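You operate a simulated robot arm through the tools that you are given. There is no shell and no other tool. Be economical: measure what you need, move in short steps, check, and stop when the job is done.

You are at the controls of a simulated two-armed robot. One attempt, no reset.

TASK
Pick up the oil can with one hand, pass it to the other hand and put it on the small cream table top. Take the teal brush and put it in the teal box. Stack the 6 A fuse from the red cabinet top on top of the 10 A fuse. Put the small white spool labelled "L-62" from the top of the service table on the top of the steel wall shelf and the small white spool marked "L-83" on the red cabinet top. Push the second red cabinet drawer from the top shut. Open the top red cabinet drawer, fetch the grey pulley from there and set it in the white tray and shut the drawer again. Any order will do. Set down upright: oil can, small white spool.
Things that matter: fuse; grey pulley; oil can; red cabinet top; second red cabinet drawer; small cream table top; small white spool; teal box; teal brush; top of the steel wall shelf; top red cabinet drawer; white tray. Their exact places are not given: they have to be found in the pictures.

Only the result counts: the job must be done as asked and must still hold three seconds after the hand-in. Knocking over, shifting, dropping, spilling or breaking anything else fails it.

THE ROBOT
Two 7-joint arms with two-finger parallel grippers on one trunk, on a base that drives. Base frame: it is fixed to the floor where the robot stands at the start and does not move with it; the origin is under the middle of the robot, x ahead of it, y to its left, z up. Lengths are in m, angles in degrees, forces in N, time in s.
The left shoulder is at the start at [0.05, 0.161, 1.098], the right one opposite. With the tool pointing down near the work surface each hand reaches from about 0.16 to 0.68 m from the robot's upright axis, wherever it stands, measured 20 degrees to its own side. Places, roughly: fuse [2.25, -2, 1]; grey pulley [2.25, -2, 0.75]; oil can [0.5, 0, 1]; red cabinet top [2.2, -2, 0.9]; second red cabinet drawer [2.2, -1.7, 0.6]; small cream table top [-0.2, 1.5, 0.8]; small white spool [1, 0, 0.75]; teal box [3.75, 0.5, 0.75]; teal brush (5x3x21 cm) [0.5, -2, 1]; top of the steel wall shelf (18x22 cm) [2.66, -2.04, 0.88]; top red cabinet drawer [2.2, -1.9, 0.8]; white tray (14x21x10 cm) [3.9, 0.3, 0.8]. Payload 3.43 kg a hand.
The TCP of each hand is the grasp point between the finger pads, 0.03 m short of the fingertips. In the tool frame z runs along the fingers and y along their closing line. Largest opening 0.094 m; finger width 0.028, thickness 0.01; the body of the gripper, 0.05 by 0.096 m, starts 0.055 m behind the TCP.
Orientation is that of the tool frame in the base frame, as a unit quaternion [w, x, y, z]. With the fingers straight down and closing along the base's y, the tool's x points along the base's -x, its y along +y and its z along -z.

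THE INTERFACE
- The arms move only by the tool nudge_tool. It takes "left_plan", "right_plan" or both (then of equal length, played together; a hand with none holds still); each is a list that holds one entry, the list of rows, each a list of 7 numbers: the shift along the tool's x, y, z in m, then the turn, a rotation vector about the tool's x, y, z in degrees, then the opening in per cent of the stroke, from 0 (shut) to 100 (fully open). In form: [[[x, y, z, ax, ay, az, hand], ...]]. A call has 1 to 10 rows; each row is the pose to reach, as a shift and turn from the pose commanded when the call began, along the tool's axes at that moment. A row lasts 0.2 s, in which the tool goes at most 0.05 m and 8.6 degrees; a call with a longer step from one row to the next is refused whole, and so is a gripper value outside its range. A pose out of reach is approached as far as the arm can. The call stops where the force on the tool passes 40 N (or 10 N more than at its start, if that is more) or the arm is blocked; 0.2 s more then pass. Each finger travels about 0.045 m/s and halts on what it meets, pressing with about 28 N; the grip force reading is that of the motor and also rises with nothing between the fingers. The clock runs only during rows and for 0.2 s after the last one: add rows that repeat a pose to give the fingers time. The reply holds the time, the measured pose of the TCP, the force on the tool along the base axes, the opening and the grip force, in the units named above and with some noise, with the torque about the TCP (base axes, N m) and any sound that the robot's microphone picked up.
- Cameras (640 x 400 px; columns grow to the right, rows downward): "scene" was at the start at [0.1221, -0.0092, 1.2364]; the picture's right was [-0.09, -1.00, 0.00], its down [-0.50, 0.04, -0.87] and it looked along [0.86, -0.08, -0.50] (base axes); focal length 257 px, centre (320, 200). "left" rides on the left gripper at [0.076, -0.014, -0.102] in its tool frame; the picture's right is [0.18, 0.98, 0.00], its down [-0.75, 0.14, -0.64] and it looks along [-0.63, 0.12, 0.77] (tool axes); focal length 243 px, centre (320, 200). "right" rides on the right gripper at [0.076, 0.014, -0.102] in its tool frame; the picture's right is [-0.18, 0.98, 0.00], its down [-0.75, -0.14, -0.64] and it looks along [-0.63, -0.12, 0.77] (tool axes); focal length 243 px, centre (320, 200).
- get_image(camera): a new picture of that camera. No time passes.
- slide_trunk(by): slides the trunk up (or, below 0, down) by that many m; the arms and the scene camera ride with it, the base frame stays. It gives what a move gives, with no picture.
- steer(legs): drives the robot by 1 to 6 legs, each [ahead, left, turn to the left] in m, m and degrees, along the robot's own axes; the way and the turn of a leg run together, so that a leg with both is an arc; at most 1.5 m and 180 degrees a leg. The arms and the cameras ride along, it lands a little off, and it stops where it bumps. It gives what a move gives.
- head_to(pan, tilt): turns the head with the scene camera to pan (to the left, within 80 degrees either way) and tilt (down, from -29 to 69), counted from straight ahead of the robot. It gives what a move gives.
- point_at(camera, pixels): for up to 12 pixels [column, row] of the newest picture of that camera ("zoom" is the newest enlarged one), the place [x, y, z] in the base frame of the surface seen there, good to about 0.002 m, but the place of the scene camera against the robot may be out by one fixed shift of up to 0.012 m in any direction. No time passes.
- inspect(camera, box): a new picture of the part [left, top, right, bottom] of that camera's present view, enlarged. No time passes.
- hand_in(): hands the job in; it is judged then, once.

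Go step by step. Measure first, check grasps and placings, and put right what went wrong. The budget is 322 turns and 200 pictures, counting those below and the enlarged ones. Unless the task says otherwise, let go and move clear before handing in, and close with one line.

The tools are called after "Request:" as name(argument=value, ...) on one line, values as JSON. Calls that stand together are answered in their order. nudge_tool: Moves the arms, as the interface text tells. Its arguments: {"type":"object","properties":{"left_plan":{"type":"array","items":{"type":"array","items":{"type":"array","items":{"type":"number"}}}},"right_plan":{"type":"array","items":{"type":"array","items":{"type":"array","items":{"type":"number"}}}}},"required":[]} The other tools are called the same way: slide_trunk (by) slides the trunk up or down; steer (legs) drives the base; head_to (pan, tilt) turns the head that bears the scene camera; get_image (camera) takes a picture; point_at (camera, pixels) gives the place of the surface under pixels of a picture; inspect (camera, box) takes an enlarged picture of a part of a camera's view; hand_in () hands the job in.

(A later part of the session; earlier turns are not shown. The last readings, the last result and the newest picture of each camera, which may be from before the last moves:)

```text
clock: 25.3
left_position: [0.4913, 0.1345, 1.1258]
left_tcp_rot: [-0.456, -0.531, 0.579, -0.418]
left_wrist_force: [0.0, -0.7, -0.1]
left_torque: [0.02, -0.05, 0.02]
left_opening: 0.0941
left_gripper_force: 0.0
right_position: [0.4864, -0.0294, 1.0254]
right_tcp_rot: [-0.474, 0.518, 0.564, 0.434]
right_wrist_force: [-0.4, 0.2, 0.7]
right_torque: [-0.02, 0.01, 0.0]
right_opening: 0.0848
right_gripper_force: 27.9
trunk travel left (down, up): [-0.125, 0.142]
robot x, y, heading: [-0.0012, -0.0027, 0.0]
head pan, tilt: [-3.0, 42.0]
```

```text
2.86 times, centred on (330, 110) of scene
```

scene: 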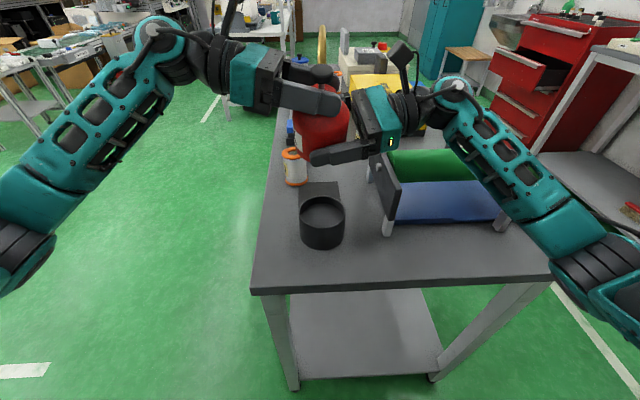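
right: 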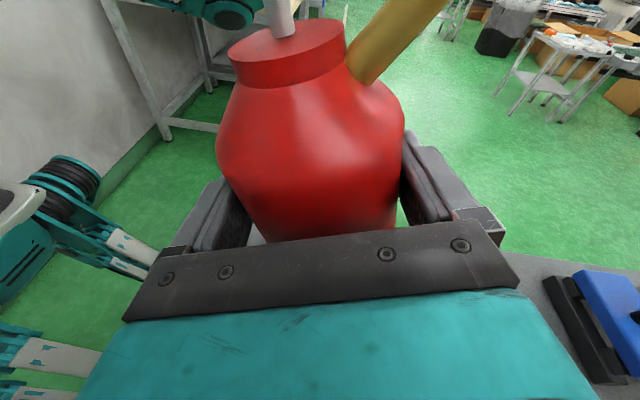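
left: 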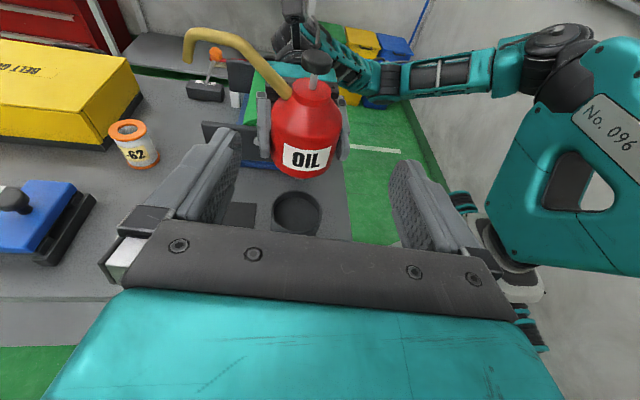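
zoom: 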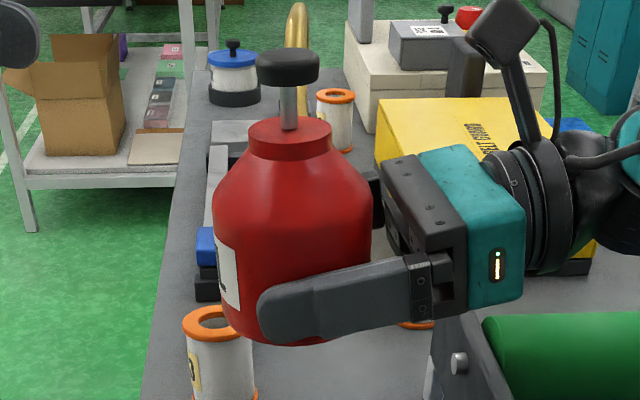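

The can is upright in the right hand. Now return the left hand to pointing down while yawing the right hand 40° forward for the placing.

Request:
nudge_tool(left_plan=[[[0, 0, 0, 0, -8.5, 0, 100], [0, 0, 0, 0, -17, 0, 100], [0, 0, 0, 0, -25.5, 0, 100], [0, 0, 0, 0, -34, 0, 100], [0, 0, 0, 0, -42.5, 0, 100], [0, 0, 0, 0, -51, 0, 100], [0, 0, 0, 0, -59.5, 0, 100], [0, 0, 0, 0, -68, 0, 100], [0, 0, 0, 0, -76.5, 0, 100]]], right_plan=[[[0, 0, 0, -4.4, 0, 0.8, 30], [0, 0, 0, -8.8, 0, 1.5, 30], [0, 0, 0, -13.1, 0, 2.3, 30], [0, 0, 0, -17.5, 0, 3, 30], [0, 0, 0, -21.9, 0, 3.8, 30], [0, 0, 0, -26.3, 0, 4.6, 30], [0, 0, 0, -30.6, 0, 5.3, 30], [0, 0, 0, -35, 0, 6, 30], [0, 0, 0, -39.4, 0, 6.8, 30]]])

Request:
nudge_tool(left_plan=[[[0, 0, 0, 0, 0, 8.5, 100], [0, 0, 0, 0, 0, 17, 100], [0, 0, 0, 0, 0, 25.5, 100], [0, 0, 0, 0, 0, 34, 100], [0, 0, 0, 0, 0, 42.5, 100], [0, 0, 0, 0, 0, 51, 100], [0, 0, 0, 0, 0, 59.5, 100], [0, 0, 0, 0, 0, 68, 100], [0, 0, 0, 0, 0, 76.5, 100], [0, 0, 0, 0, 0, 85, 100]]])

Request:
get_image(camera="scene")

```text
clock: 27.3
left_position: [0.4918, 0.132, 1.1253]
left_tcp_rot: [0.001, -0.676, 0.737, 0.001]
left_wrist_force: [0.0, -0.6, 0.3]
left_torque: [-0.03, -0.03, 0.01]
left_opening: 0.0941
left_gripper_force: 0.0
right_position: [0.4856, -0.031, 1.026]
right_tcp_rot: [-0.296, 0.679, 0.353, 0.572]
right_wrist_force: [0.2, -0.3, -0.3]
right_torque: [-0.03, -0.01, 0.0]
right_opening: 0.0844
right_gripper_force: 28.1
trunk travel left (down, up): [-0.125, 0.142]
robot x, y, heading: [0.001, 0.0001, 0.2]
head pan, tilt: [-3.0, 42.0]
```

```text
clock: 29.5
left_position: [0.4924, 0.1335, 1.1274]
left_tcp_rot: [0.0, 0.001, 1.0, 0.0]
left_wrist_force: [0.5, -0.3, -0.1]
left_torque: [0.01, 0.05, -0.04]
left_opening: 0.0941
left_gripper_force: 0.0
right_position: [0.487, -0.0307, 1.0256]
right_tcp_rot: [-0.296, 0.68, 0.354, 0.57]
right_wrist_force: [0.1, -0.3, -0.2]
right_torque: [0.03, 0.01, -0.02]
right_opening: 0.0843
right_gripper_force: 27.7
trunk travel left (down, up): [-0.125, 0.142]
robot x, y, heading: [0.0005, 0.0014, -0.2]
head pan, tilt: [-3.0, 42.0]
```

```text
162 pictures are left
```

scene: 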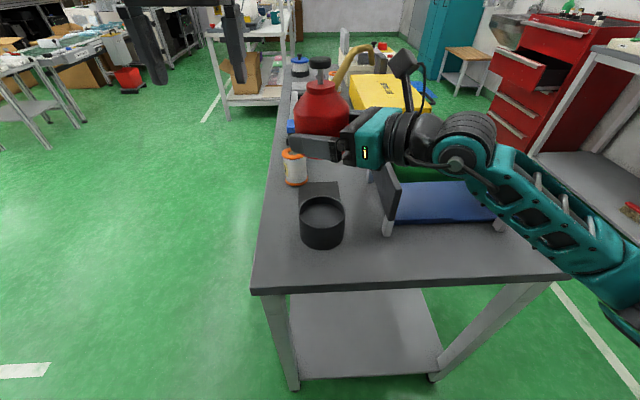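

Check the right forearm height before placing.

Request:
point_at(camera="scene", pixels=[[440, 130], [500, 180], [560, 230], [620, 290], [630, 320], [318, 150], [315, 62]])

Request:
head_to(pan=80, tilt=35)

Request:
get_image(camera="scene")

```text
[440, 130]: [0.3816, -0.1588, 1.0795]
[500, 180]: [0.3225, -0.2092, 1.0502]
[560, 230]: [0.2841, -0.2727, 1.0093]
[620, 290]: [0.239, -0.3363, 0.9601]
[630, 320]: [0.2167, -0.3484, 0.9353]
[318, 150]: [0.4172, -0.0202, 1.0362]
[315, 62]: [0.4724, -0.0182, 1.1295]
```

```text
clock: 31.1
left_position: [0.4922, 0.133, 1.1255]
left_tcp_rot: [0.0, -0.001, 1.0, -0.001]
left_wrist_force: [-0.1, 0.4, -0.9]
left_torque: [0.0, 0.01, 0.04]
left_opening: 0.0941
left_gripper_force: 0.1
right_position: [0.487, -0.0292, 1.0261]
right_tcp_rot: [-0.297, 0.679, 0.355, 0.571]
right_wrist_force: [-0.1, 0.2, -0.2]
right_torque: [-0.01, 0.04, 0.03]
right_opening: 0.0845
right_gripper_force: 27.7
trunk travel left (down, up): [-0.125, 0.142]
robot x, y, heading: [0.0005, -0.0007, 0.0]
head pan, tilt: [80.0, 35.0]
```

```text
161 pictures are left
```

scene: 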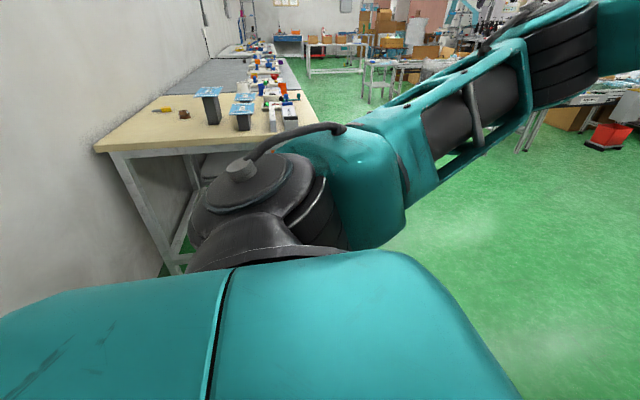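

Elbow hangs lower than the hand, so I'll raise the trunk later. Measure the wall, table edge and stands.

Request:
inspect(camera="scene", box=[80, 70, 340, 230])

Request:
point_at(camera="scene", pixels=[[60, 160], [40, 250], [100, 150], [200, 150], [193, 94], [222, 94], [208, 98], [235, 111], [254, 111], [240, 107], [183, 115], [160, 110]])

```text
2.46 times, centred on (210, 150) of scene
```

zoom: 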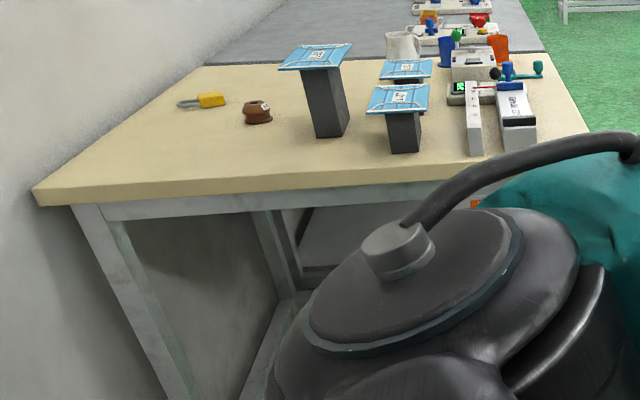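

```text
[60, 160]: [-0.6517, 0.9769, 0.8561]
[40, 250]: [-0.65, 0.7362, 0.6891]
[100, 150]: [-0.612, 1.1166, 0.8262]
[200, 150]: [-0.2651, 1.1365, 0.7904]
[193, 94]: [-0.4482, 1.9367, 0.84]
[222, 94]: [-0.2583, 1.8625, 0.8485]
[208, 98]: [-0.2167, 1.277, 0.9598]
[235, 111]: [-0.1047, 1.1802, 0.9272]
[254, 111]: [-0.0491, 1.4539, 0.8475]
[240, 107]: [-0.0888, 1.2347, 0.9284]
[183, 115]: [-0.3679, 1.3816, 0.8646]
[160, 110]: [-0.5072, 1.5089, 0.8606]
```

Wall is at x≈-0.65, so I want the robot angled a bit. Yaw the right hand another 30° forward and raise the trunk.

Request:
nudge_tool(right_plan=[[[0, 0, 0, -4.9, 0, 0.9, 30], [0, 0, 0, -9.8, 0, 1.7, 30], [0, 0, 0, -14.7, 0, 2.6, 30], [0, 0, 0, -19.6, 0, 3.5, 30], [0, 0, 0, -24.6, 0, 4.3, 30], [0, 0, 0, -29.5, 0, 5.2, 30]]])

Request:
slide_trunk(by=0.12)

Request:
head_to(pan=-10, tilt=40)

Request:
get_image(camera="scene")

```text
clock: 32.5
left_position: [0.491, 0.1345, 1.1254]
left_tcp_rot: [0.0, -0.001, 1.0, -0.001]
left_wrist_force: [-1.2, -0.3, 0.5]
left_torque: [0.01, -0.03, -0.02]
left_opening: 0.0941
left_gripper_force: 0.0
right_position: [0.4924, -0.0479, 1.0243]
right_tcp_rot: [-0.171, 0.726, 0.203, 0.635]
right_wrist_force: [-0.5, -1.0, 0.9]
right_torque: [-0.02, -0.01, 0.02]
right_opening: 0.0846
right_gripper_force: 28.1
right hand out of reach, approached as far as the arm can: row 5, 6
trunk travel left (down, up): [-0.125, 0.142]
robot x, y, heading: [-0.0004, -0.0023, 0.2]
head pan, tilt: [80.0, 35.0]
```

```text
clock: 34.0
left_position: [0.4913, 0.1333, 1.2464]
left_tcp_rot: [0.0, -0.001, 1.0, 0.0]
left_wrist_force: [-0.5, 0.3, 0.4]
left_torque: [-0.01, 0.01, 0.0]
left_opening: 0.0941
left_gripper_force: 0.1
right_position: [0.4937, -0.0481, 1.1443]
right_tcp_rot: [-0.172, 0.726, 0.204, 0.634]
right_wrist_force: [-0.2, -1.0, -4.1]
right_torque: [0.01, 0.04, 0.02]
right_opening: 0.0847
right_gripper_force: 27.8
trunk travel left (down, up): [-0.245, 0.022]
robot x, y, heading: [0.0005, 0.0012, 0.2]
head pan, tilt: [80.0, 35.0]
```

```text
clock: 35.6
left_position: [0.4924, 0.1337, 1.2461]
left_tcp_rot: [0.0, 0.0, 1.0, 0.0]
left_wrist_force: [0.1, -0.2, -1.0]
left_torque: [-0.02, -0.06, 0.0]
left_opening: 0.0937
left_gripper_force: 0.0
right_position: [0.4935, -0.048, 1.1452]
right_tcp_rot: [-0.173, 0.725, 0.204, 0.635]
right_wrist_force: [-0.3, 0.9, -4.1]
right_torque: [0.0, 0.0, 0.02]
right_opening: 0.0849
right_gripper_force: 28.1
trunk travel left (down, up): [-0.245, 0.022]
robot x, y, heading: [-0.0003, -0.0013, -0.1]
head pan, tilt: [-10.0, 40.0]
```

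```text
159 pictures are left
```

scene: 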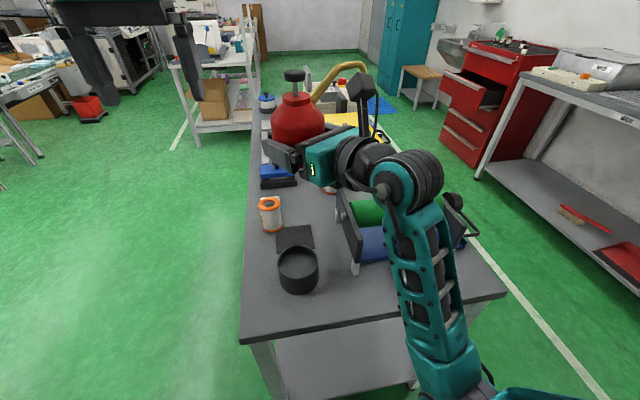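

Trunk raised; the hand points ~31° left of ahead. Now turn left 100° and drive toward the cream table, stopping short to check.

Request:
steer(legs=[[0, 0, 100], [0.5, 0.187, 0]])

Request:
head_to(pan=-5, tilt=42)

Request:
get_image(camera="scene")

```text
clock: 43.0
left_position: [-0.4182, 0.8938, 1.2667]
left_tcp_rot: [0.006, 0.749, -0.662, -0.031]
left_wrist_force: [-0.5, 0.0, 0.0]
left_torque: [-0.03, -0.02, 0.01]
left_opening: 0.094
left_gripper_force: 0.0
right_position: [-0.2659, 0.9292, 1.1515]
right_tcp_rot: [-0.608, 0.312, 0.676, 0.276]
right_wrist_force: [1.3, 1.5, -4.3]
right_torque: [-0.02, 0.01, 0.04]
right_opening: 0.0842
right_gripper_force: 27.8
trunk travel left (down, up): [-0.245, 0.022]
robot x, y, heading: [-0.2575, 0.4475, 99.6]
head pan, tilt: [-10.0, 40.0]
stopped in leg 2: the robot was blocked; the commanded pose is now the measured one
```

```text
clock: 43.6
left_position: [-0.4173, 0.8938, 1.2668]
left_tcp_rot: [0.007, 0.748, -0.663, -0.032]
left_wrist_force: [-0.7, -0.6, 0.7]
left_torque: [-0.02, -0.02, 0.01]
left_opening: 0.0939
left_gripper_force: 0.0
right_position: [-0.2657, 0.9286, 1.1534]
right_tcp_rot: [-0.61, 0.312, 0.674, 0.277]
right_wrist_force: [0.0, 0.9, -3.4]
right_torque: [0.0, -0.01, -0.02]
right_opening: 0.0844
right_gripper_force: 27.4
trunk travel left (down, up): [-0.245, 0.022]
robot x, y, heading: [-0.2552, 0.4513, 100.0]
head pan, tilt: [-5.0, 42.0]
```

```text
158 pictures are left
```

scene: 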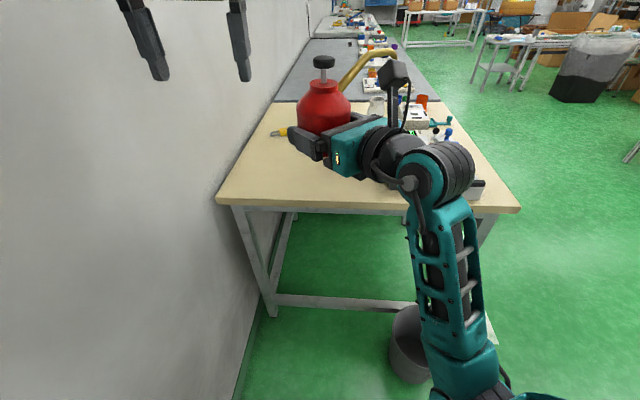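

Something on the left (the left elbow at the wall) blocked, and a bin stands under the table at (410,345). Measure the bin and table.

Request:
point_at(camera="scene", pixels=[[410, 320], [395, 345], [412, 380], [425, 310], [300, 200], [220, 198], [270, 310], [480, 310], [230, 150], [285, 133], [515, 205], [300, 180]])

Request:
inspect(camera="scene", box=[220, 40, 540, 240])

```text
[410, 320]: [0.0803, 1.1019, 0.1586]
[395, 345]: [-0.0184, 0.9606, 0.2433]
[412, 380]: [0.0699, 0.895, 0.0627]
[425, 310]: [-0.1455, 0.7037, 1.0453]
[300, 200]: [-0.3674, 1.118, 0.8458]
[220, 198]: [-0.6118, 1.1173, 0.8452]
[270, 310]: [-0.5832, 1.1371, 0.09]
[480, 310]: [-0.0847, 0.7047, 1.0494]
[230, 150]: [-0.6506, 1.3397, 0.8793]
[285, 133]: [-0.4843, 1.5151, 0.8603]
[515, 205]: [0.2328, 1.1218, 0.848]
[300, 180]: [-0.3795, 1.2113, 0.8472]
```

```text
2.00 times, centred on (380, 140) of scene
```

zoom: 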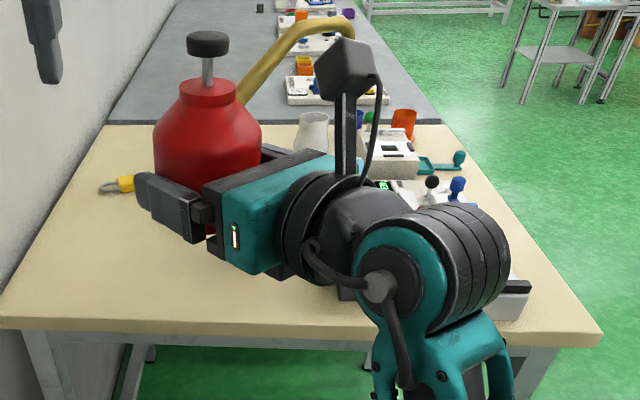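

I'll sidestep right a little to free the left elbow, then tuck the left arm by reaching forward, inward and up.

Request:
steer(legs=[[0, -0.08, 0]])

Request:
nudge_tool(left_plan=[[[-0.02, -0.012, -0.02, 0, 0, 0, 100], [-0.04, -0.024, -0.04, 0, 0, 0, 100], [-0.06, -0.036, -0.06, 0, 0, 0, 100], [-0.08, -0.048, -0.08, 0, 0, 0, 100], [-0.1, -0.06, -0.1, 0, 0, 0, 50]]])

Request:
head_to(pan=60, tilt=25)

Request:
get_image(camera="scene")

```text
clock: 45.0
left_position: [-0.3787, 0.9234, 1.2491]
left_tcp_rot: [0.003, 0.754, -0.657, -0.009]
left_wrist_force: [-0.6, 0.1, -0.6]
left_torque: [-0.01, -0.04, -0.02]
left_opening: 0.0938
left_gripper_force: 0.0
right_position: [-0.2181, 0.9568, 1.145]
right_tcp_rot: [-0.596, 0.312, 0.686, 0.277]
right_wrist_force: [0.6, 0.3, -3.6]
right_torque: [0.01, 0.0, -0.03]
right_opening: 0.0846
right_gripper_force: 28.1
trunk travel left (down, up): [-0.245, 0.022]
robot x, y, heading: [-0.1805, 0.4646, 99.9]
head pan, tilt: [-5.0, 42.0]
```

```text
clock: 46.2
left_position: [-0.3453, 0.9951, 1.3164]
left_tcp_rot: [0.002, 0.753, -0.657, -0.009]
left_wrist_force: [0.5, 0.0, 0.4]
left_torque: [-0.04, 0.02, -0.01]
left_opening: 0.0595
left_gripper_force: 0.0
left hand out of reach, approached as far as the arm can: row 4, 5
right_position: [-0.2172, 0.9567, 1.1436]
right_tcp_rot: [-0.596, 0.311, 0.686, 0.276]
right_wrist_force: [1.1, -0.5, -4.0]
right_torque: [-0.01, -0.02, 0.02]
right_opening: 0.0841
right_gripper_force: 27.9
trunk travel left (down, up): [-0.245, 0.022]
robot x, y, heading: [-0.184, 0.4595, 99.9]
head pan, tilt: [-5.0, 42.0]
```

```text
clock: 47.6
left_position: [-0.3467, 0.9954, 1.3158]
left_tcp_rot: [0.003, 0.754, -0.657, -0.008]
left_wrist_force: [0.4, -0.1, -1.0]
left_torque: [0.02, -0.03, 0.01]
left_opening: 0.0468
left_gripper_force: 0.0
right_position: [-0.2182, 0.9567, 1.1451]
right_tcp_rot: [-0.596, 0.311, 0.687, 0.276]
right_wrist_force: [-0.2, 0.0, -4.2]
right_torque: [-0.01, -0.02, 0.0]
right_opening: 0.0843
right_gripper_force: 27.8
trunk travel left (down, up): [-0.245, 0.022]
robot x, y, heading: [-0.1853, 0.4654, 99.8]
head pan, tilt: [60.0, 25.0]
```

```text
156 pictures are left
```

scene: 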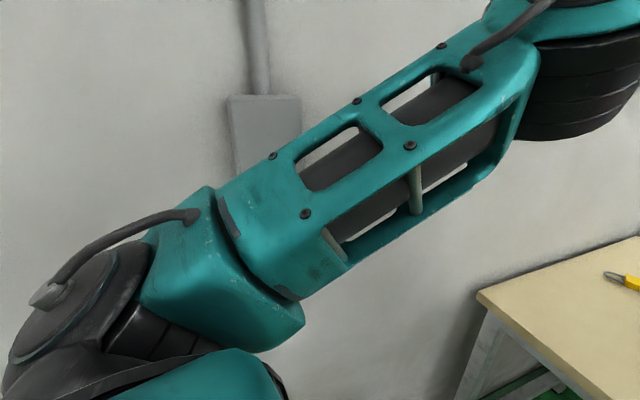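

The left arm is straighter now. To keep away from wall and bin, I'll bring the can itself 0.13 m to the left in the robot's frame.

Request:
nudge_tool(right_plan=[[[0.002, -0.023, 0.012, 4, 0, -0.5, 30], [0.004, -0.047, 0.023, 8, 0, -1.1, 30], [0.005, -0.07, 0.035, 12, 0, -1.6, 30], [0.007, -0.094, 0.046, 16, 0, -2.2, 30], [0.009, -0.117, 0.058, 19.8, 0, -2.7, 30]]])

Request:
head_to(pan=0, tilt=40)

Request:
get_image(camera="scene")

```text
clock: 48.8
left_position: [-0.3468, 0.9949, 1.3155]
left_tcp_rot: [0.003, 0.753, -0.658, -0.008]
left_wrist_force: [-0.1, 0.4, 1.0]
left_torque: [-0.02, 0.01, 0.01]
left_opening: 0.0472
left_gripper_force: 0.0
right_position: [-0.3434, 0.925, 1.1443]
right_tcp_rot: [-0.634, 0.188, 0.731, 0.168]
right_wrist_force: [-0.6, 0.2, -4.2]
right_torque: [-0.01, -0.03, 0.02]
right_opening: 0.0844
right_gripper_force: 28.2
trunk travel left (down, up): [-0.245, 0.022]
robot x, y, heading: [-0.1831, 0.4659, 99.8]
head pan, tilt: [60.0, 25.0]
```

```text
clock: 50.1
left_position: [-0.3479, 0.9943, 1.3155]
left_tcp_rot: [0.002, 0.753, -0.658, -0.008]
left_wrist_force: [0.6, -0.2, 0.2]
left_torque: [-0.01, 0.0, 0.01]
left_opening: 0.047
left_gripper_force: 0.2
right_position: [-0.3442, 0.9258, 1.1435]
right_tcp_rot: [-0.633, 0.188, 0.731, 0.168]
right_wrist_force: [0.1, 0.2, -4.7]
right_torque: [-0.04, -0.02, -0.02]
right_opening: 0.0844
right_gripper_force: 28.0
trunk travel left (down, up): [-0.245, 0.022]
robot x, y, heading: [-0.1819, 0.4625, 99.8]
head pan, tilt: [0.0, 40.0]
```

```text
155 pictures are left
```

scene: 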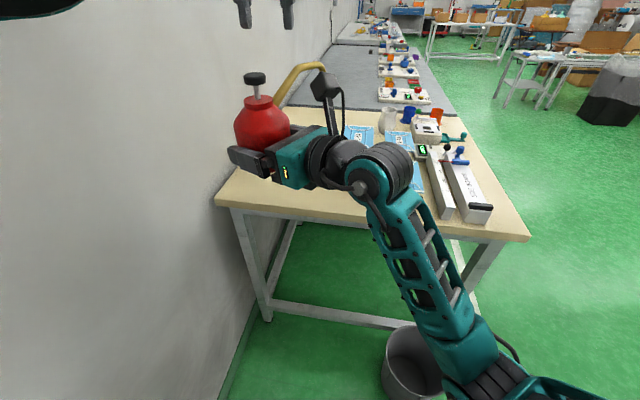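

Can is now well to the left. Drive ahead 0.27 and slightly left.

Request:
steer(legs=[[0.14, 0.0, 0], [0.133, 0.024, 0]])

Request:
get_image(camera="scene")

Request:
get_image(camera="right")

```text
clock: 52.5
left_position: [-0.4202, 1.2615, 1.3156]
left_tcp_rot: [0.002, 0.754, -0.657, -0.008]
left_wrist_force: [0.5, -0.4, 0.8]
left_torque: [0.0, 0.0, 0.0]
left_opening: 0.0469
left_gripper_force: 0.0
right_position: [-0.4154, 1.193, 1.1424]
right_tcp_rot: [-0.632, 0.188, 0.733, 0.166]
right_wrist_force: [0.7, -0.4, -3.9]
right_torque: [-0.03, 0.0, 0.02]
right_opening: 0.0842
right_gripper_force: 28.1
trunk travel left (down, up): [-0.245, 0.022]
robot x, y, heading: [-0.2538, 0.7308, 99.7]
head pan, tilt: [0.0, 40.0]
stopped in leg 2: the robot was blocked; the commanded pose is now the measured one
```

```text
154 pictures are left
```

scene: 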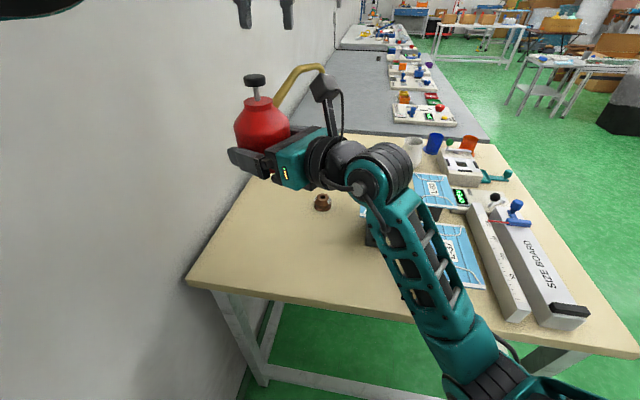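

```text
153 pictures are left
```

right: 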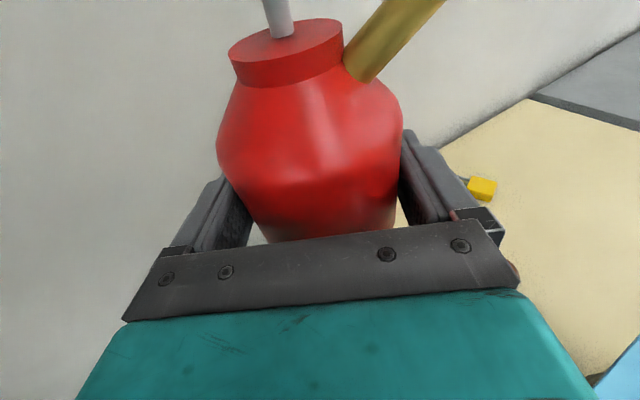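

In place: the can is above (-0.415,1.193). Check the forearm points against the stands before lowering.

Request:
point_at(camera="scene", pixels=[[320, 150], [375, 170], [410, 215], [430, 270], [470, 340], [385, 215], [370, 240], [455, 250], [430, 185], [322, 203], [330, 90], [330, 280]])

Request:
get_image(camera="left")

```text
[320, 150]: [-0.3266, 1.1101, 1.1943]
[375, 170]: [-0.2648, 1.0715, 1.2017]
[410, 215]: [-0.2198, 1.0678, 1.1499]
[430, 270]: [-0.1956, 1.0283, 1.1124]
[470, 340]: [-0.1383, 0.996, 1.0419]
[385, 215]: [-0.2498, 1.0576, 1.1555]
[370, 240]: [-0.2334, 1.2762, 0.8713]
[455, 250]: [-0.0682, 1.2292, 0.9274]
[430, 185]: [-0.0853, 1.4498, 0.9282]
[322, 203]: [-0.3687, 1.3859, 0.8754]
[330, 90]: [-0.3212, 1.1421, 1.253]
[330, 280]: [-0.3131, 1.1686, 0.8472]
```

```text
152 pictures are left
```

left: 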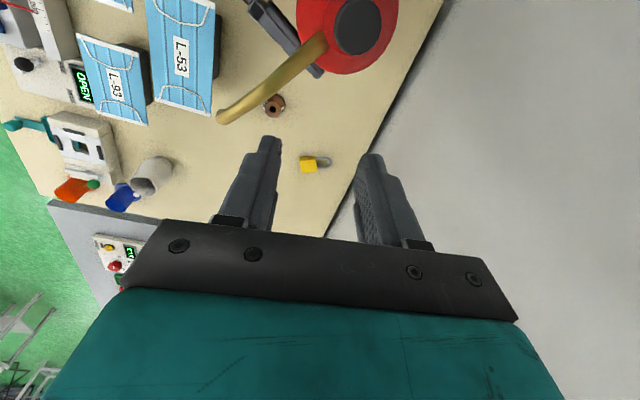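

The forearm stays in front of the table edge. Lower the can 0.20 m and check.

Request:
nudge_tool(right_plan=[[[-0.0396, 0, 0.0058, 0, 0, 0, 30], [-0.079, -0.0005, 0.0116, 0, 0, 0, 30], [-0.1187, -0.0007, 0.0174, 0, 0, 0, 30], [-0.158, -0.001, 0.0232, 0, 0, 0, 30], [-0.198, -0.0012, 0.029, 0, 0, 0, 30]]])

Request:
get_image(camera="scene")

Request:
inspect(camera="scene", box=[190, 140, 450, 320])

```text
clock: 53.7
left_position: [-0.4185, 1.2625, 1.3158]
left_tcp_rot: [0.002, 0.754, -0.656, -0.008]
left_wrist_force: [-0.3, 0.1, 0.2]
left_torque: [0.01, 0.01, 0.02]
left_opening: 0.047
left_gripper_force: 0.0
right_position: [-0.415, 1.1938, 0.9423]
right_tcp_rot: [-0.633, 0.189, 0.732, 0.168]
right_wrist_force: [-0.6, 0.8, -3.7]
right_torque: [-0.01, -0.06, -0.02]
right_opening: 0.0842
right_gripper_force: 27.8
trunk travel left (down, up): [-0.245, 0.022]
robot x, y, heading: [-0.2491, 0.7315, 100.1]
head pan, tilt: [0.0, 40.0]
```

```text
151 pictures are left
```

scene: 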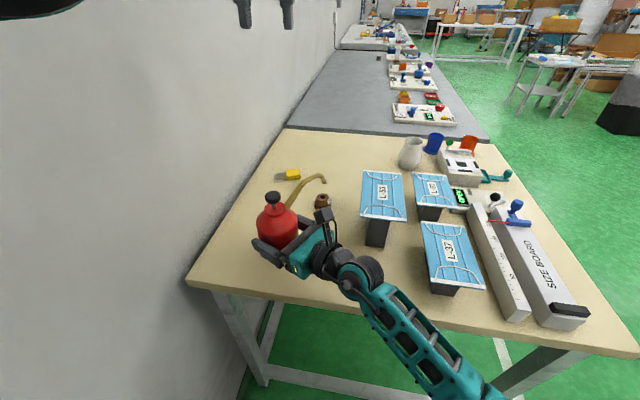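

```text
2.22 times, centred on (320, 230) of scene
```

zoom: 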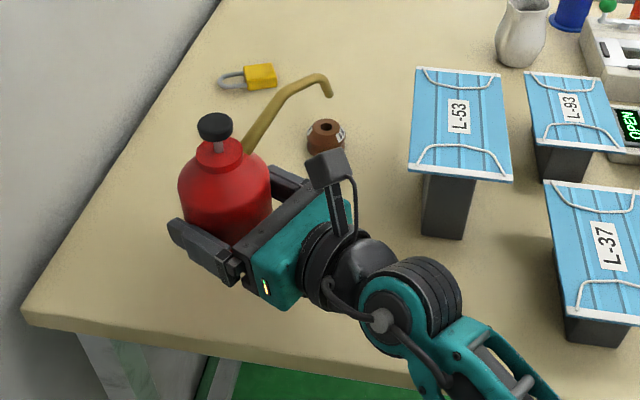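

Clear so far. Measure elbow/wrist heights for the last 7 cm.

Request:
point_at(camera="scene", pixels=[[350, 265], [370, 262], [385, 300], [405, 335], [440, 375], [365, 290], [350, 300], [400, 315], [264, 245], [275, 280]])

Request:
get_image(camera="right")

```text
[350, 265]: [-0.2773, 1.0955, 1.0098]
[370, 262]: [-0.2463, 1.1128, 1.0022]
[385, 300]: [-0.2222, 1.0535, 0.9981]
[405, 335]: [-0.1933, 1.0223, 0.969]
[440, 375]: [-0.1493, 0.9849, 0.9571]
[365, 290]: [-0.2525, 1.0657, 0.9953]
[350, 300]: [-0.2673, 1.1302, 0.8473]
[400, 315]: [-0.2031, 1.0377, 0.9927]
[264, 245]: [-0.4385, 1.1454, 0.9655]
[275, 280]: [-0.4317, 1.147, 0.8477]
```

```text
149 pictures are left
```

right: 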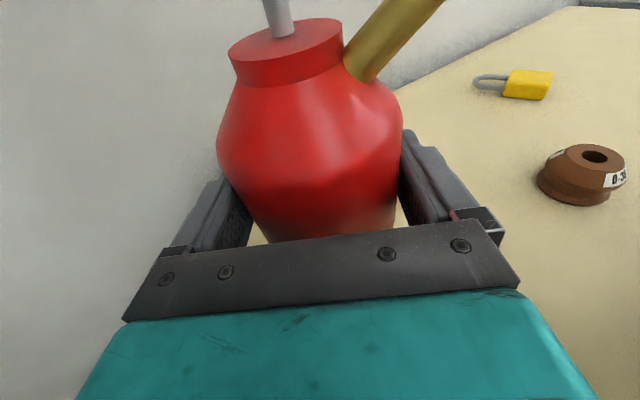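

Lower further 0.055 in small steps, watching the force.

Request:
nudge_tool(right_plan=[[[-0.0198, 0, 0.0029, 0, 0, 0, 30], [-0.0396, 0, 0.0058, 0, 0, 0, 30], [-0.0545, 0, 0.008, 0, 0, 0, 30]]])

Request:
inspect(camera="scene", box=[190, 160, 450, 340])

```text
clock: 54.5
left_position: [-0.4183, 1.2624, 1.3156]
left_tcp_rot: [0.002, 0.754, -0.657, -0.008]
left_wrist_force: [-0.4, -0.2, 0.7]
left_torque: [0.01, -0.03, -0.01]
left_opening: 0.0469
left_gripper_force: 0.0
right_position: [-0.4162, 1.1945, 0.8883]
right_tcp_rot: [-0.634, 0.188, 0.732, 0.168]
right_wrist_force: [-0.5, 0.1, -4.1]
right_torque: [-0.06, -0.03, -0.04]
right_opening: 0.0844
right_gripper_force: 28.5
trunk travel left (down, up): [-0.245, 0.022]
robot x, y, heading: [-0.2543, 0.7264, 100.0]
head pan, tilt: [0.0, 40.0]
```

```text
2.22 times, centred on (320, 250) of scene
```

zoom: 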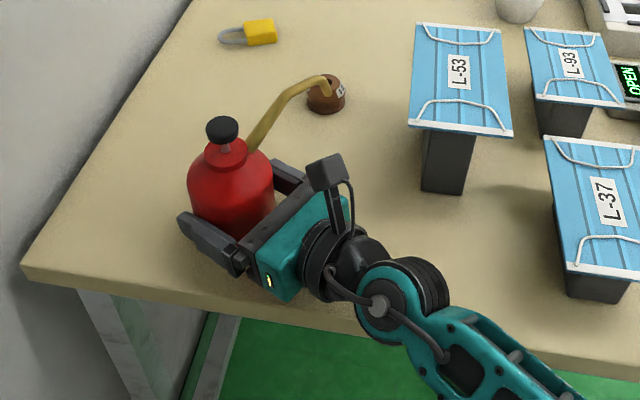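

Request:
nudge_tool(right_plan=[[[-0.004, 0, 0.0006, 0, 0, 0, 30], [-0.008, 0, 0.0012, 0, 0, 0, 30], [-0.012, 0, 0.0018, 0, 0, 0, 30], [-0.012, 0, 0.0018, 0, 0, 0, 30]]])

Request:
nudge_tool(right_plan=[[[-0.003, 0, 0.0004, 0, 0, 0, 30], [-0.006, 0, 0.0008, 0, 0, 0, 30], [-0.006, 0, 0.0008, 0, 0, 0, 30]]])

```text
clock: 55.5
left_position: [-0.418, 1.2613, 1.3155]
left_tcp_rot: [0.002, 0.754, -0.657, -0.009]
left_wrist_force: [-1.3, -0.3, 0.2]
left_torque: [0.01, -0.02, -0.04]
left_opening: 0.0468
left_gripper_force: 0.0
right_position: [-0.4161, 1.1933, 0.8768]
right_tcp_rot: [-0.634, 0.189, 0.731, 0.168]
right_wrist_force: [0.2, 0.4, 1.7]
right_torque: [-0.3, -0.32, 0.03]
right_opening: 0.0844
right_gripper_force: 27.9
trunk travel left (down, up): [-0.245, 0.022]
robot x, y, heading: [-0.2537, 0.7299, 100.0]
head pan, tilt: [0.0, 40.0]
```

```text
clock: 56.3
left_position: [-0.4157, 1.2595, 1.3169]
left_tcp_rot: [0.002, 0.754, -0.657, -0.01]
left_wrist_force: [0.5, 1.1, 0.1]
left_torque: [-0.02, -0.04, -0.03]
left_opening: 0.0469
left_gripper_force: 0.1
right_position: [-0.4168, 1.1941, 0.8784]
right_tcp_rot: [-0.639, 0.186, 0.727, 0.171]
right_wrist_force: [11.1, -2.6, 36.9]
right_torque: [-2.0, -2.49, 0.37]
right_opening: 0.0841
right_gripper_force: 27.7
trunk travel left (down, up): [-0.245, 0.022]
robot x, y, heading: [-0.2504, 0.7308, 99.6]
head pan, tilt: [0.0, 40.0]
```

The can has touched the table at TCP z≈0.877. Ease up 5 mm and open.

Request:
nudge_tool(right_plan=[[[0.003, 0, -0.0004, 0, 0, 0, 30], [0.005, 0, -0.0007, 0, 0, 0, 30], [0.005, 0, -0.0007, 0, 0, 0, 30], [0.005, 0, -0.0007, 0, 0, 0, 100], [0.005, 0, -0.0007, 0, 0, 0, 100]]])

Request:
get_image(camera="right")

Request:
inspect(camera="scene", box=[190, 160, 450, 340])

```text
clock: 57.5
left_position: [-0.4181, 1.261, 1.316]
left_tcp_rot: [0.002, 0.754, -0.656, -0.009]
left_wrist_force: [0.5, 0.1, 1.3]
left_torque: [-0.02, -0.01, 0.01]
left_opening: 0.0469
left_gripper_force: 0.1
right_position: [-0.4158, 1.1938, 0.8776]
right_tcp_rot: [-0.634, 0.188, 0.731, 0.169]
right_wrist_force: [-2.0, 8.3, 19.2]
right_torque: [-0.56, -0.91, 0.36]
right_opening: 0.0941
right_gripper_force: 0.0
trunk travel left (down, up): [-0.245, 0.022]
robot x, y, heading: [-0.2514, 0.7323, 99.6]
head pan, tilt: [0.0, 40.0]
```

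```text
147 pictures are left
```

right: 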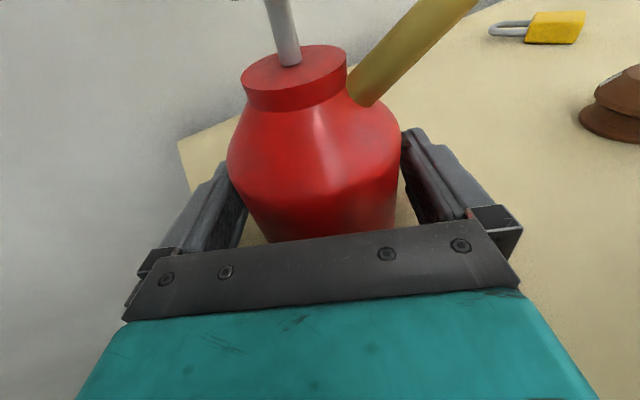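

```text
2.22 times, centred on (320, 250) of scene
```

zoom: 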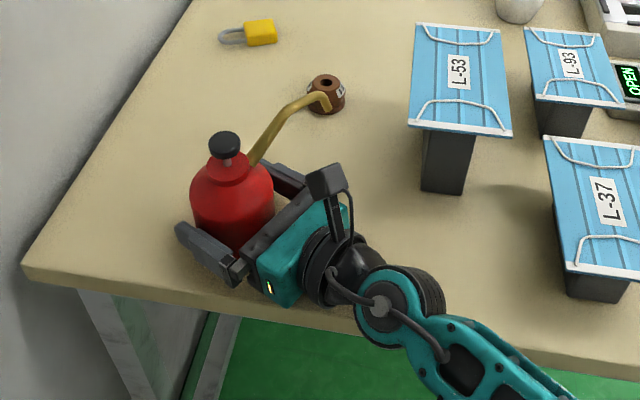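

The can stands free, and the wrist is lightly pressing the table edge. Raise 1 cm, then retreat straight back along the fingers.

Request:
nudge_tool(right_plan=[[[0.006, 0, -0.0009, 0, 0, 0, 100], [0.01, 0, -0.0015, 0, 0, 0, 100], [0.01, 0, -0.03, 0, 0, 0, 100], [0.01, 0, -0.06, 0, 0, 0, 100], [0.01, 0, -0.09, 0, 0, 0, 100], [0.02, 0, -0.12, 0, 0, 0, 100]]])

Request:
get_image(camera="scene")

Request:
get_image(camera="right")

```text
clock: 58.9
left_position: [-0.4181, 1.2612, 1.3158]
left_tcp_rot: [0.002, 0.754, -0.657, -0.009]
left_wrist_force: [0.6, -0.6, 0.3]
left_torque: [0.0, -0.04, -0.01]
left_opening: 0.0471
left_gripper_force: 0.2
right_position: [-0.3146, 1.1366, 0.9121]
right_tcp_rot: [-0.633, 0.189, 0.731, 0.168]
right_wrist_force: [0.6, 0.2, -0.3]
right_torque: [0.0, -0.02, 0.02]
right_opening: 0.0939
right_gripper_force: 0.1
trunk travel left (down, up): [-0.245, 0.022]
robot x, y, heading: [-0.248, 0.7304, 100.1]
head pan, tilt: [0.0, 40.0]
```

```text
145 pictures are left
```

scene: 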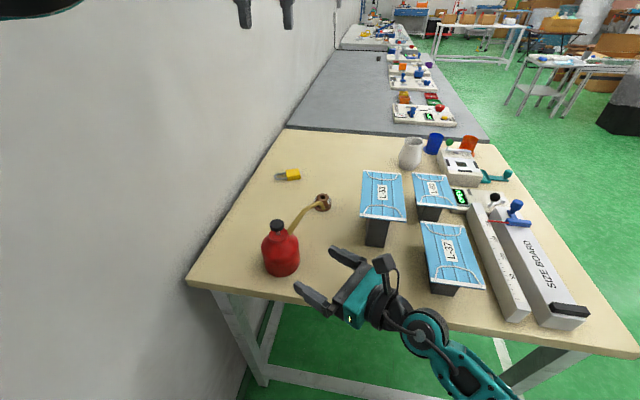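

```text
144 pictures are left
```

right: 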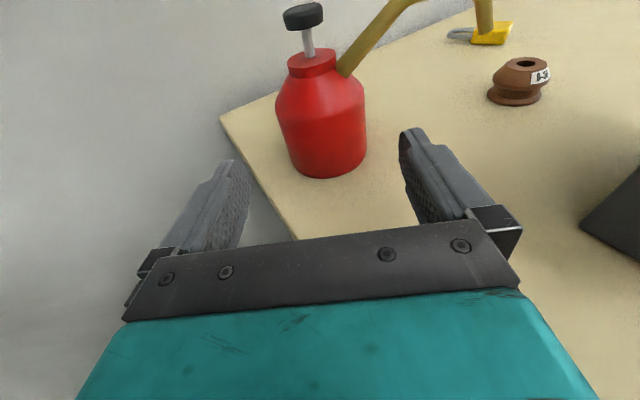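

Oil can stands upright on the cream table. Now raise the right hand and return it to pointing down while the robot backs off.

Request:
nudge_tool(right_plan=[[[0.04, 0, -0.006, 0, 0, 0, 100], [0.08, 0, -0.012, 0, 0, 0, 100], [0.12, 0, -0.018, 0, 0, 0, 100], [0.16, 0, -0.023, 0, 0, 0, 100], [0.2, 0, -0.03, 0, 0, 0, 100]]])

Request:
steer(legs=[[-0.27, 0, 0], [0, -0.5, 0]])

Request:
nudge_tool(right_plan=[[[0, 0, 0, 0, -8.5, 0, 100], [0, 0, 0, 0, -17, 0, 100], [0, 0, 0, 0, -25.5, 0, 100], [0, 0, 0, 0, -34, 0, 100], [0, 0, 0, 0, -42.5, 0, 100], [0, 0, 0, 0, -51, 0, 100], [0, 0, 0, 0, -59.5, 0, 100], [0, 0, 0, 0, -68, 0, 100], [0, 0, 0, 0, -76.5, 0, 100], [0, 0, 0, 0, -81.5, 0, 100]]])

```text
clock: 60.1
left_position: [-0.4184, 1.2627, 1.3152]
left_tcp_rot: [0.002, 0.754, -0.657, -0.009]
left_wrist_force: [0.2, -0.3, 0.0]
left_torque: [-0.03, 0.0, -0.01]
left_opening: 0.0471
left_gripper_force: 0.1
right_position: [-0.3137, 1.133, 1.1147]
right_tcp_rot: [-0.633, 0.19, 0.731, 0.168]
right_wrist_force: [-0.3, -0.2, -1.1]
right_torque: [-0.03, 0.02, 0.02]
right_opening: 0.0941
right_gripper_force: 0.0
trunk travel left (down, up): [-0.245, 0.022]
robot x, y, heading: [-0.2535, 0.7286, 99.7]
head pan, tilt: [0.0, 40.0]
```

```text
clock: 66.5
left_position: [0.1231, 1.0815, 1.3148]
left_tcp_rot: [0.001, 0.754, -0.657, -0.008]
left_wrist_force: [-0.1, -0.4, 0.8]
left_torque: [0.02, 0.02, 0.02]
left_opening: 0.0471
left_gripper_force: 0.1
right_position: [0.227, 0.9531, 1.1139]
right_tcp_rot: [-0.632, 0.189, 0.732, 0.168]
right_wrist_force: [0.2, -0.5, 0.5]
right_torque: [0.01, 0.0, 0.02]
right_opening: 0.0942
right_gripper_force: 0.0
trunk travel left (down, up): [-0.245, 0.022]
robot x, y, heading: [0.2885, 0.5514, 99.8]
head pan, tilt: [0.0, 40.0]
```

```text
clock: 68.7
left_position: [0.1228, 1.0818, 1.3149]
left_tcp_rot: [0.002, 0.753, -0.658, -0.009]
left_wrist_force: [-0.4, -0.6, 0.0]
left_torque: [0.02, 0.01, -0.02]
left_opening: 0.0471
left_gripper_force: 0.0
right_position: [0.2272, 0.9525, 1.1147]
right_tcp_rot: [0.0, 0.253, 0.967, 0.004]
right_wrist_force: [-0.2, -0.8, 0.5]
right_torque: [0.01, -0.02, 0.01]
right_opening: 0.094
right_gripper_force: 0.0
trunk travel left (down, up): [-0.245, 0.022]
robot x, y, heading: [0.2907, 0.5519, 99.9]
head pan, tilt: [0.0, 40.0]
```

Right hand points down; now yaw it back to the standard heading and move it to its own side.

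Request:
nudge_tool(right_plan=[[[-0.01, 0.008, 0, 0, 0, -8.5, 100], [-0.02, 0.016, 0, 0, 0, -17, 100], [-0.03, 0.025, 0, 0, 0, -25.5, 100], [-0.04, 0.033, 0, 0, 0, -34, 100], [-0.05, 0.041, 0, 0, 0, -42.5, 100], [-0.06, 0.049, 0, 0, 0, -51, 100], [-0.07, 0.057, 0, 0, 0, -59.5, 100], [-0.08, 0.066, 0, 0, 0, -68, 100], [-0.09, 0.074, 0, 0, 0, -76.5, 100], [-0.1, 0.082, 0, 0, 0, -85, 100]]])

Request:
nudge_tool(right_plan=[[[0, 0, 0, 0, 0, -8.5, 100], [0, 0, 0, 0, 0, -17, 100], [0, 0, 0, 0, 0, -25.5, 100], [0, 0, 0, 0, 0, -34, 100], [0, 0, 0, 0, 0, -42.5, 100], [0, 0, 0, 0, 0, -44, 100]]], left_plan=[[[0.02, 0.012, 0.01, 0, 0, 0, 100], [0.04, 0.024, 0.02, 0, 0, 0, 100], [0.06, 0.036, 0.03, 0, 0, 0, 100], [0.08, 0.048, 0.04, 0, 0, 0, 100], [0.1, 0.06, 0.04, 0, 0, 0, 100], [0.1, 0.06, 0.04, 0, 0, 0, 100]]])

Request:
steer(legs=[[0, 0, -100], [0, 0, -90]])

Request:
head_to(pan=0, tilt=30)

Request:
get_image(camera="scene")

```text
clock: 70.9
left_position: [0.1228, 1.0814, 1.3151]
left_tcp_rot: [0.002, 0.754, -0.657, -0.008]
left_wrist_force: [0.7, -0.1, 0.5]
left_torque: [-0.03, -0.04, 0.02]
left_opening: 0.047
left_gripper_force: 0.1
right_position: [0.3542, 0.9762, 1.1146]
right_tcp_rot: [0.001, -0.469, 0.883, 0.004]
right_wrist_force: [0.6, 0.5, 0.5]
right_torque: [0.01, -0.03, -0.03]
right_opening: 0.0938
right_gripper_force: 0.0
trunk travel left (down, up): [-0.245, 0.022]
robot x, y, heading: [0.2871, 0.5517, 99.6]
head pan, tilt: [0.0, 40.0]
```

```text
clock: 72.3
left_position: [0.0765, 0.9747, 1.2749]
left_tcp_rot: [0.002, 0.754, -0.657, -0.008]
left_wrist_force: [0.2, -0.2, 0.3]
left_torque: [-0.03, -0.04, -0.02]
left_opening: 0.094
left_gripper_force: 0.1
right_position: [0.3549, 0.9758, 1.1142]
right_tcp_rot: [-0.003, 0.765, -0.644, -0.003]
right_wrist_force: [0.1, 0.1, -0.2]
right_torque: [0.01, 0.02, 0.01]
right_opening: 0.0939
right_gripper_force: 0.1
trunk travel left (down, up): [-0.245, 0.022]
robot x, y, heading: [0.2912, 0.5517, 99.8]
head pan, tilt: [0.0, 40.0]
```

```text
clock: 80.7
left_position: [0.4245, 0.0957, 1.2743]
left_tcp_rot: [0.009, 0.717, 0.697, 0.001]
left_wrist_force: [0.2, 0.2, -0.4]
left_torque: [0.0, 0.0, -0.03]
left_opening: 0.0942
left_gripper_force: 0.0
right_position: [0.1513, 0.1404, 1.1139]
right_tcp_rot: [0.003, 0.706, 0.708, -0.004]
right_wrist_force: [0.3, -0.8, 0.2]
right_torque: [0.0, 0.02, 0.02]
right_opening: 0.094
right_gripper_force: 0.0
trunk travel left (down, up): [-0.245, 0.022]
robot x, y, heading: [0.289, 0.5501, -89.7]
head pan, tilt: [0.0, 40.0]
```

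```text
clock: 81.4
left_position: [0.4266, 0.095, 1.2744]
left_tcp_rot: [0.008, 0.718, 0.696, 0.002]
left_wrist_force: [0.0, -0.4, 0.3]
left_torque: [0.02, -0.05, 0.04]
left_opening: 0.0939
left_gripper_force: 0.0
right_position: [0.1501, 0.1403, 1.1149]
right_tcp_rot: [0.003, 0.706, 0.708, -0.003]
right_wrist_force: [-0.1, 0.0, -0.2]
right_torque: [0.01, -0.03, -0.02]
right_opening: 0.094
right_gripper_force: 0.1
trunk travel left (down, up): [-0.245, 0.022]
robot x, y, heading: [0.2841, 0.5512, -89.5]
head pan, tilt: [0.0, 30.0]
```

```text
143 pictures are left
```

scene: 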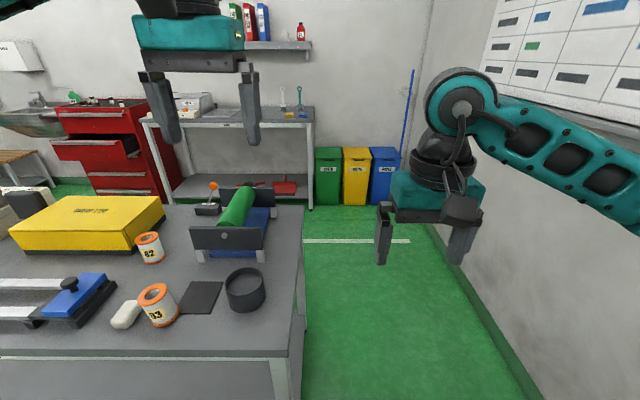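

Facing the service table from its left side. Check to my left (+x) before sidestepping.

Request:
head_to(pan=65, tilt=30)

Request:
get_image(camera="scene")

```text
clock: 82.8
left_position: [0.4256, 0.0968, 1.2748]
left_tcp_rot: [0.008, 0.717, 0.697, 0.001]
left_wrist_force: [-0.7, 0.5, -0.1]
left_torque: [-0.01, -0.03, 0.02]
left_opening: 0.0938
left_gripper_force: 0.1
right_position: [0.1507, 0.1403, 1.1137]
right_tcp_rot: [0.003, 0.706, 0.708, -0.003]
right_wrist_force: [0.3, 0.0, 0.8]
right_torque: [0.0, 0.03, 0.04]
right_opening: 0.0938
right_gripper_force: 0.1
trunk travel left (down, up): [-0.245, 0.022]
robot x, y, heading: [0.2892, 0.5491, -89.9]
head pan, tilt: [65.0, 30.0]
```

```text
142 pictures are left
```

scene: 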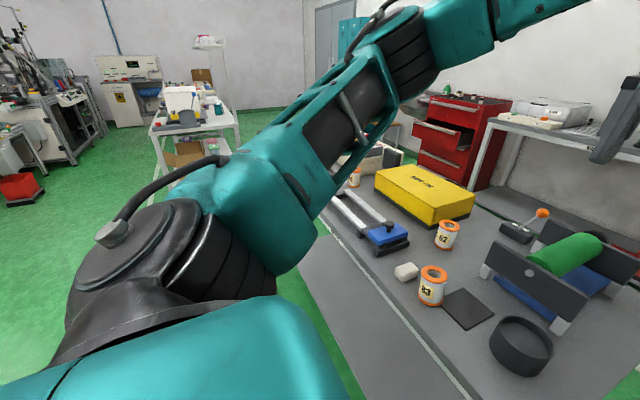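

Clear. Sidestep left 0.45 and ahead 0.1, and lower the trunk back.

Request:
steer(legs=[[0.0, 0.45, 0], [0.08, 0, 0]])

Request:
slide_trunk(by=-0.08)

Request:
head_to(pan=0, tilt=45)

Request:
get_image(camera="scene")

Request:
get_image(camera="left")

Request:
get_image(camera="right")

```text
clock: 88.0
left_position: [0.8797, 0.0168, 1.2746]
left_tcp_rot: [0.007, 0.718, 0.696, 0.002]
left_wrist_force: [-0.4, -0.1, -0.2]
left_torque: [0.06, 0.02, 0.01]
left_opening: 0.0937
left_gripper_force: 0.1
right_position: [0.6052, 0.0646, 1.1137]
right_tcp_rot: [0.003, 0.707, 0.708, -0.003]
right_wrist_force: [0.3, -0.4, -0.9]
right_torque: [0.04, 0.02, 0.04]
right_opening: 0.0942
right_gripper_force: 0.0
trunk travel left (down, up): [-0.245, 0.022]
robot x, y, heading: [0.7408, 0.4701, -89.6]
head pan, tilt: [65.0, 30.0]
```

```text
clock: 89.1
left_position: [0.8792, 0.0195, 1.1946]
left_tcp_rot: [0.009, 0.718, 0.696, 0.001]
left_wrist_force: [-0.7, 0.2, -0.8]
left_torque: [0.01, -0.03, 0.0]
left_opening: 0.0942
left_gripper_force: 0.2
right_position: [0.6054, 0.0638, 1.035]
right_tcp_rot: [0.003, 0.706, 0.708, -0.003]
right_wrist_force: [0.2, -0.1, 0.4]
right_torque: [0.01, 0.04, 0.02]
right_opening: 0.094
right_gripper_force: 0.2
trunk travel left (down, up): [-0.165, 0.102]
robot x, y, heading: [0.7439, 0.4693, -89.5]
head pan, tilt: [65.0, 30.0]
```

```text
clock: 90.5
left_position: [0.8799, 0.0192, 1.1946]
left_tcp_rot: [0.009, 0.718, 0.696, 0.001]
left_wrist_force: [-0.1, 0.2, 0.6]
left_torque: [0.0, 0.02, 0.0]
left_opening: 0.094
left_gripper_force: 0.1
right_position: [0.6051, 0.0637, 1.0342]
right_tcp_rot: [0.003, 0.707, 0.708, -0.003]
right_wrist_force: [0.6, 0.5, -0.2]
right_torque: [-0.03, 0.01, 0.0]
right_opening: 0.0941
right_gripper_force: 0.1
trunk travel left (down, up): [-0.165, 0.102]
robot x, y, heading: [0.742, 0.4738, -89.5]
head pan, tilt: [0.0, 45.0]
```

```text
141 pictures are left
```

scene: 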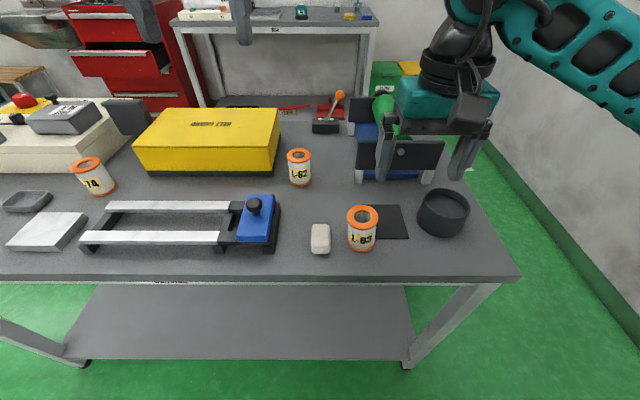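

```text
140 pictures are left
```

left: 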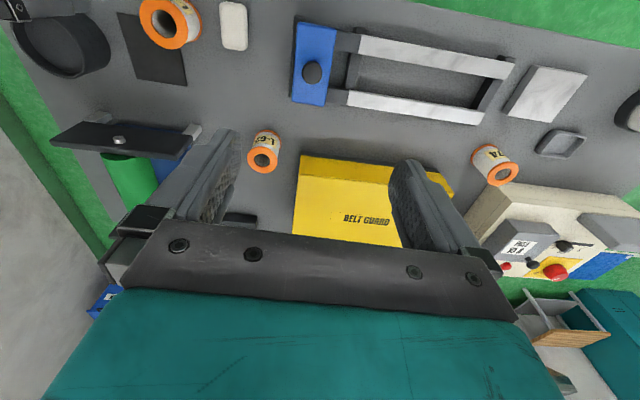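

```text
139 pictures are left
```

right: 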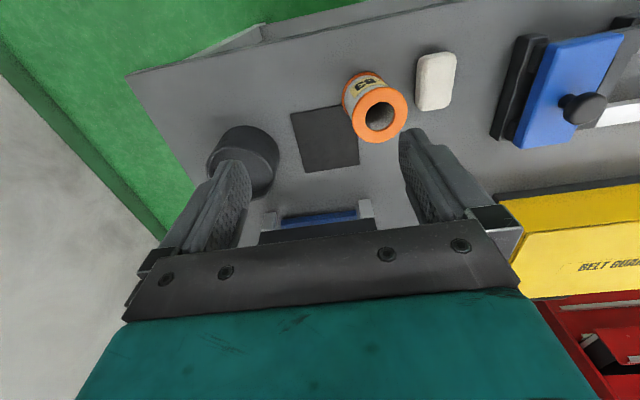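

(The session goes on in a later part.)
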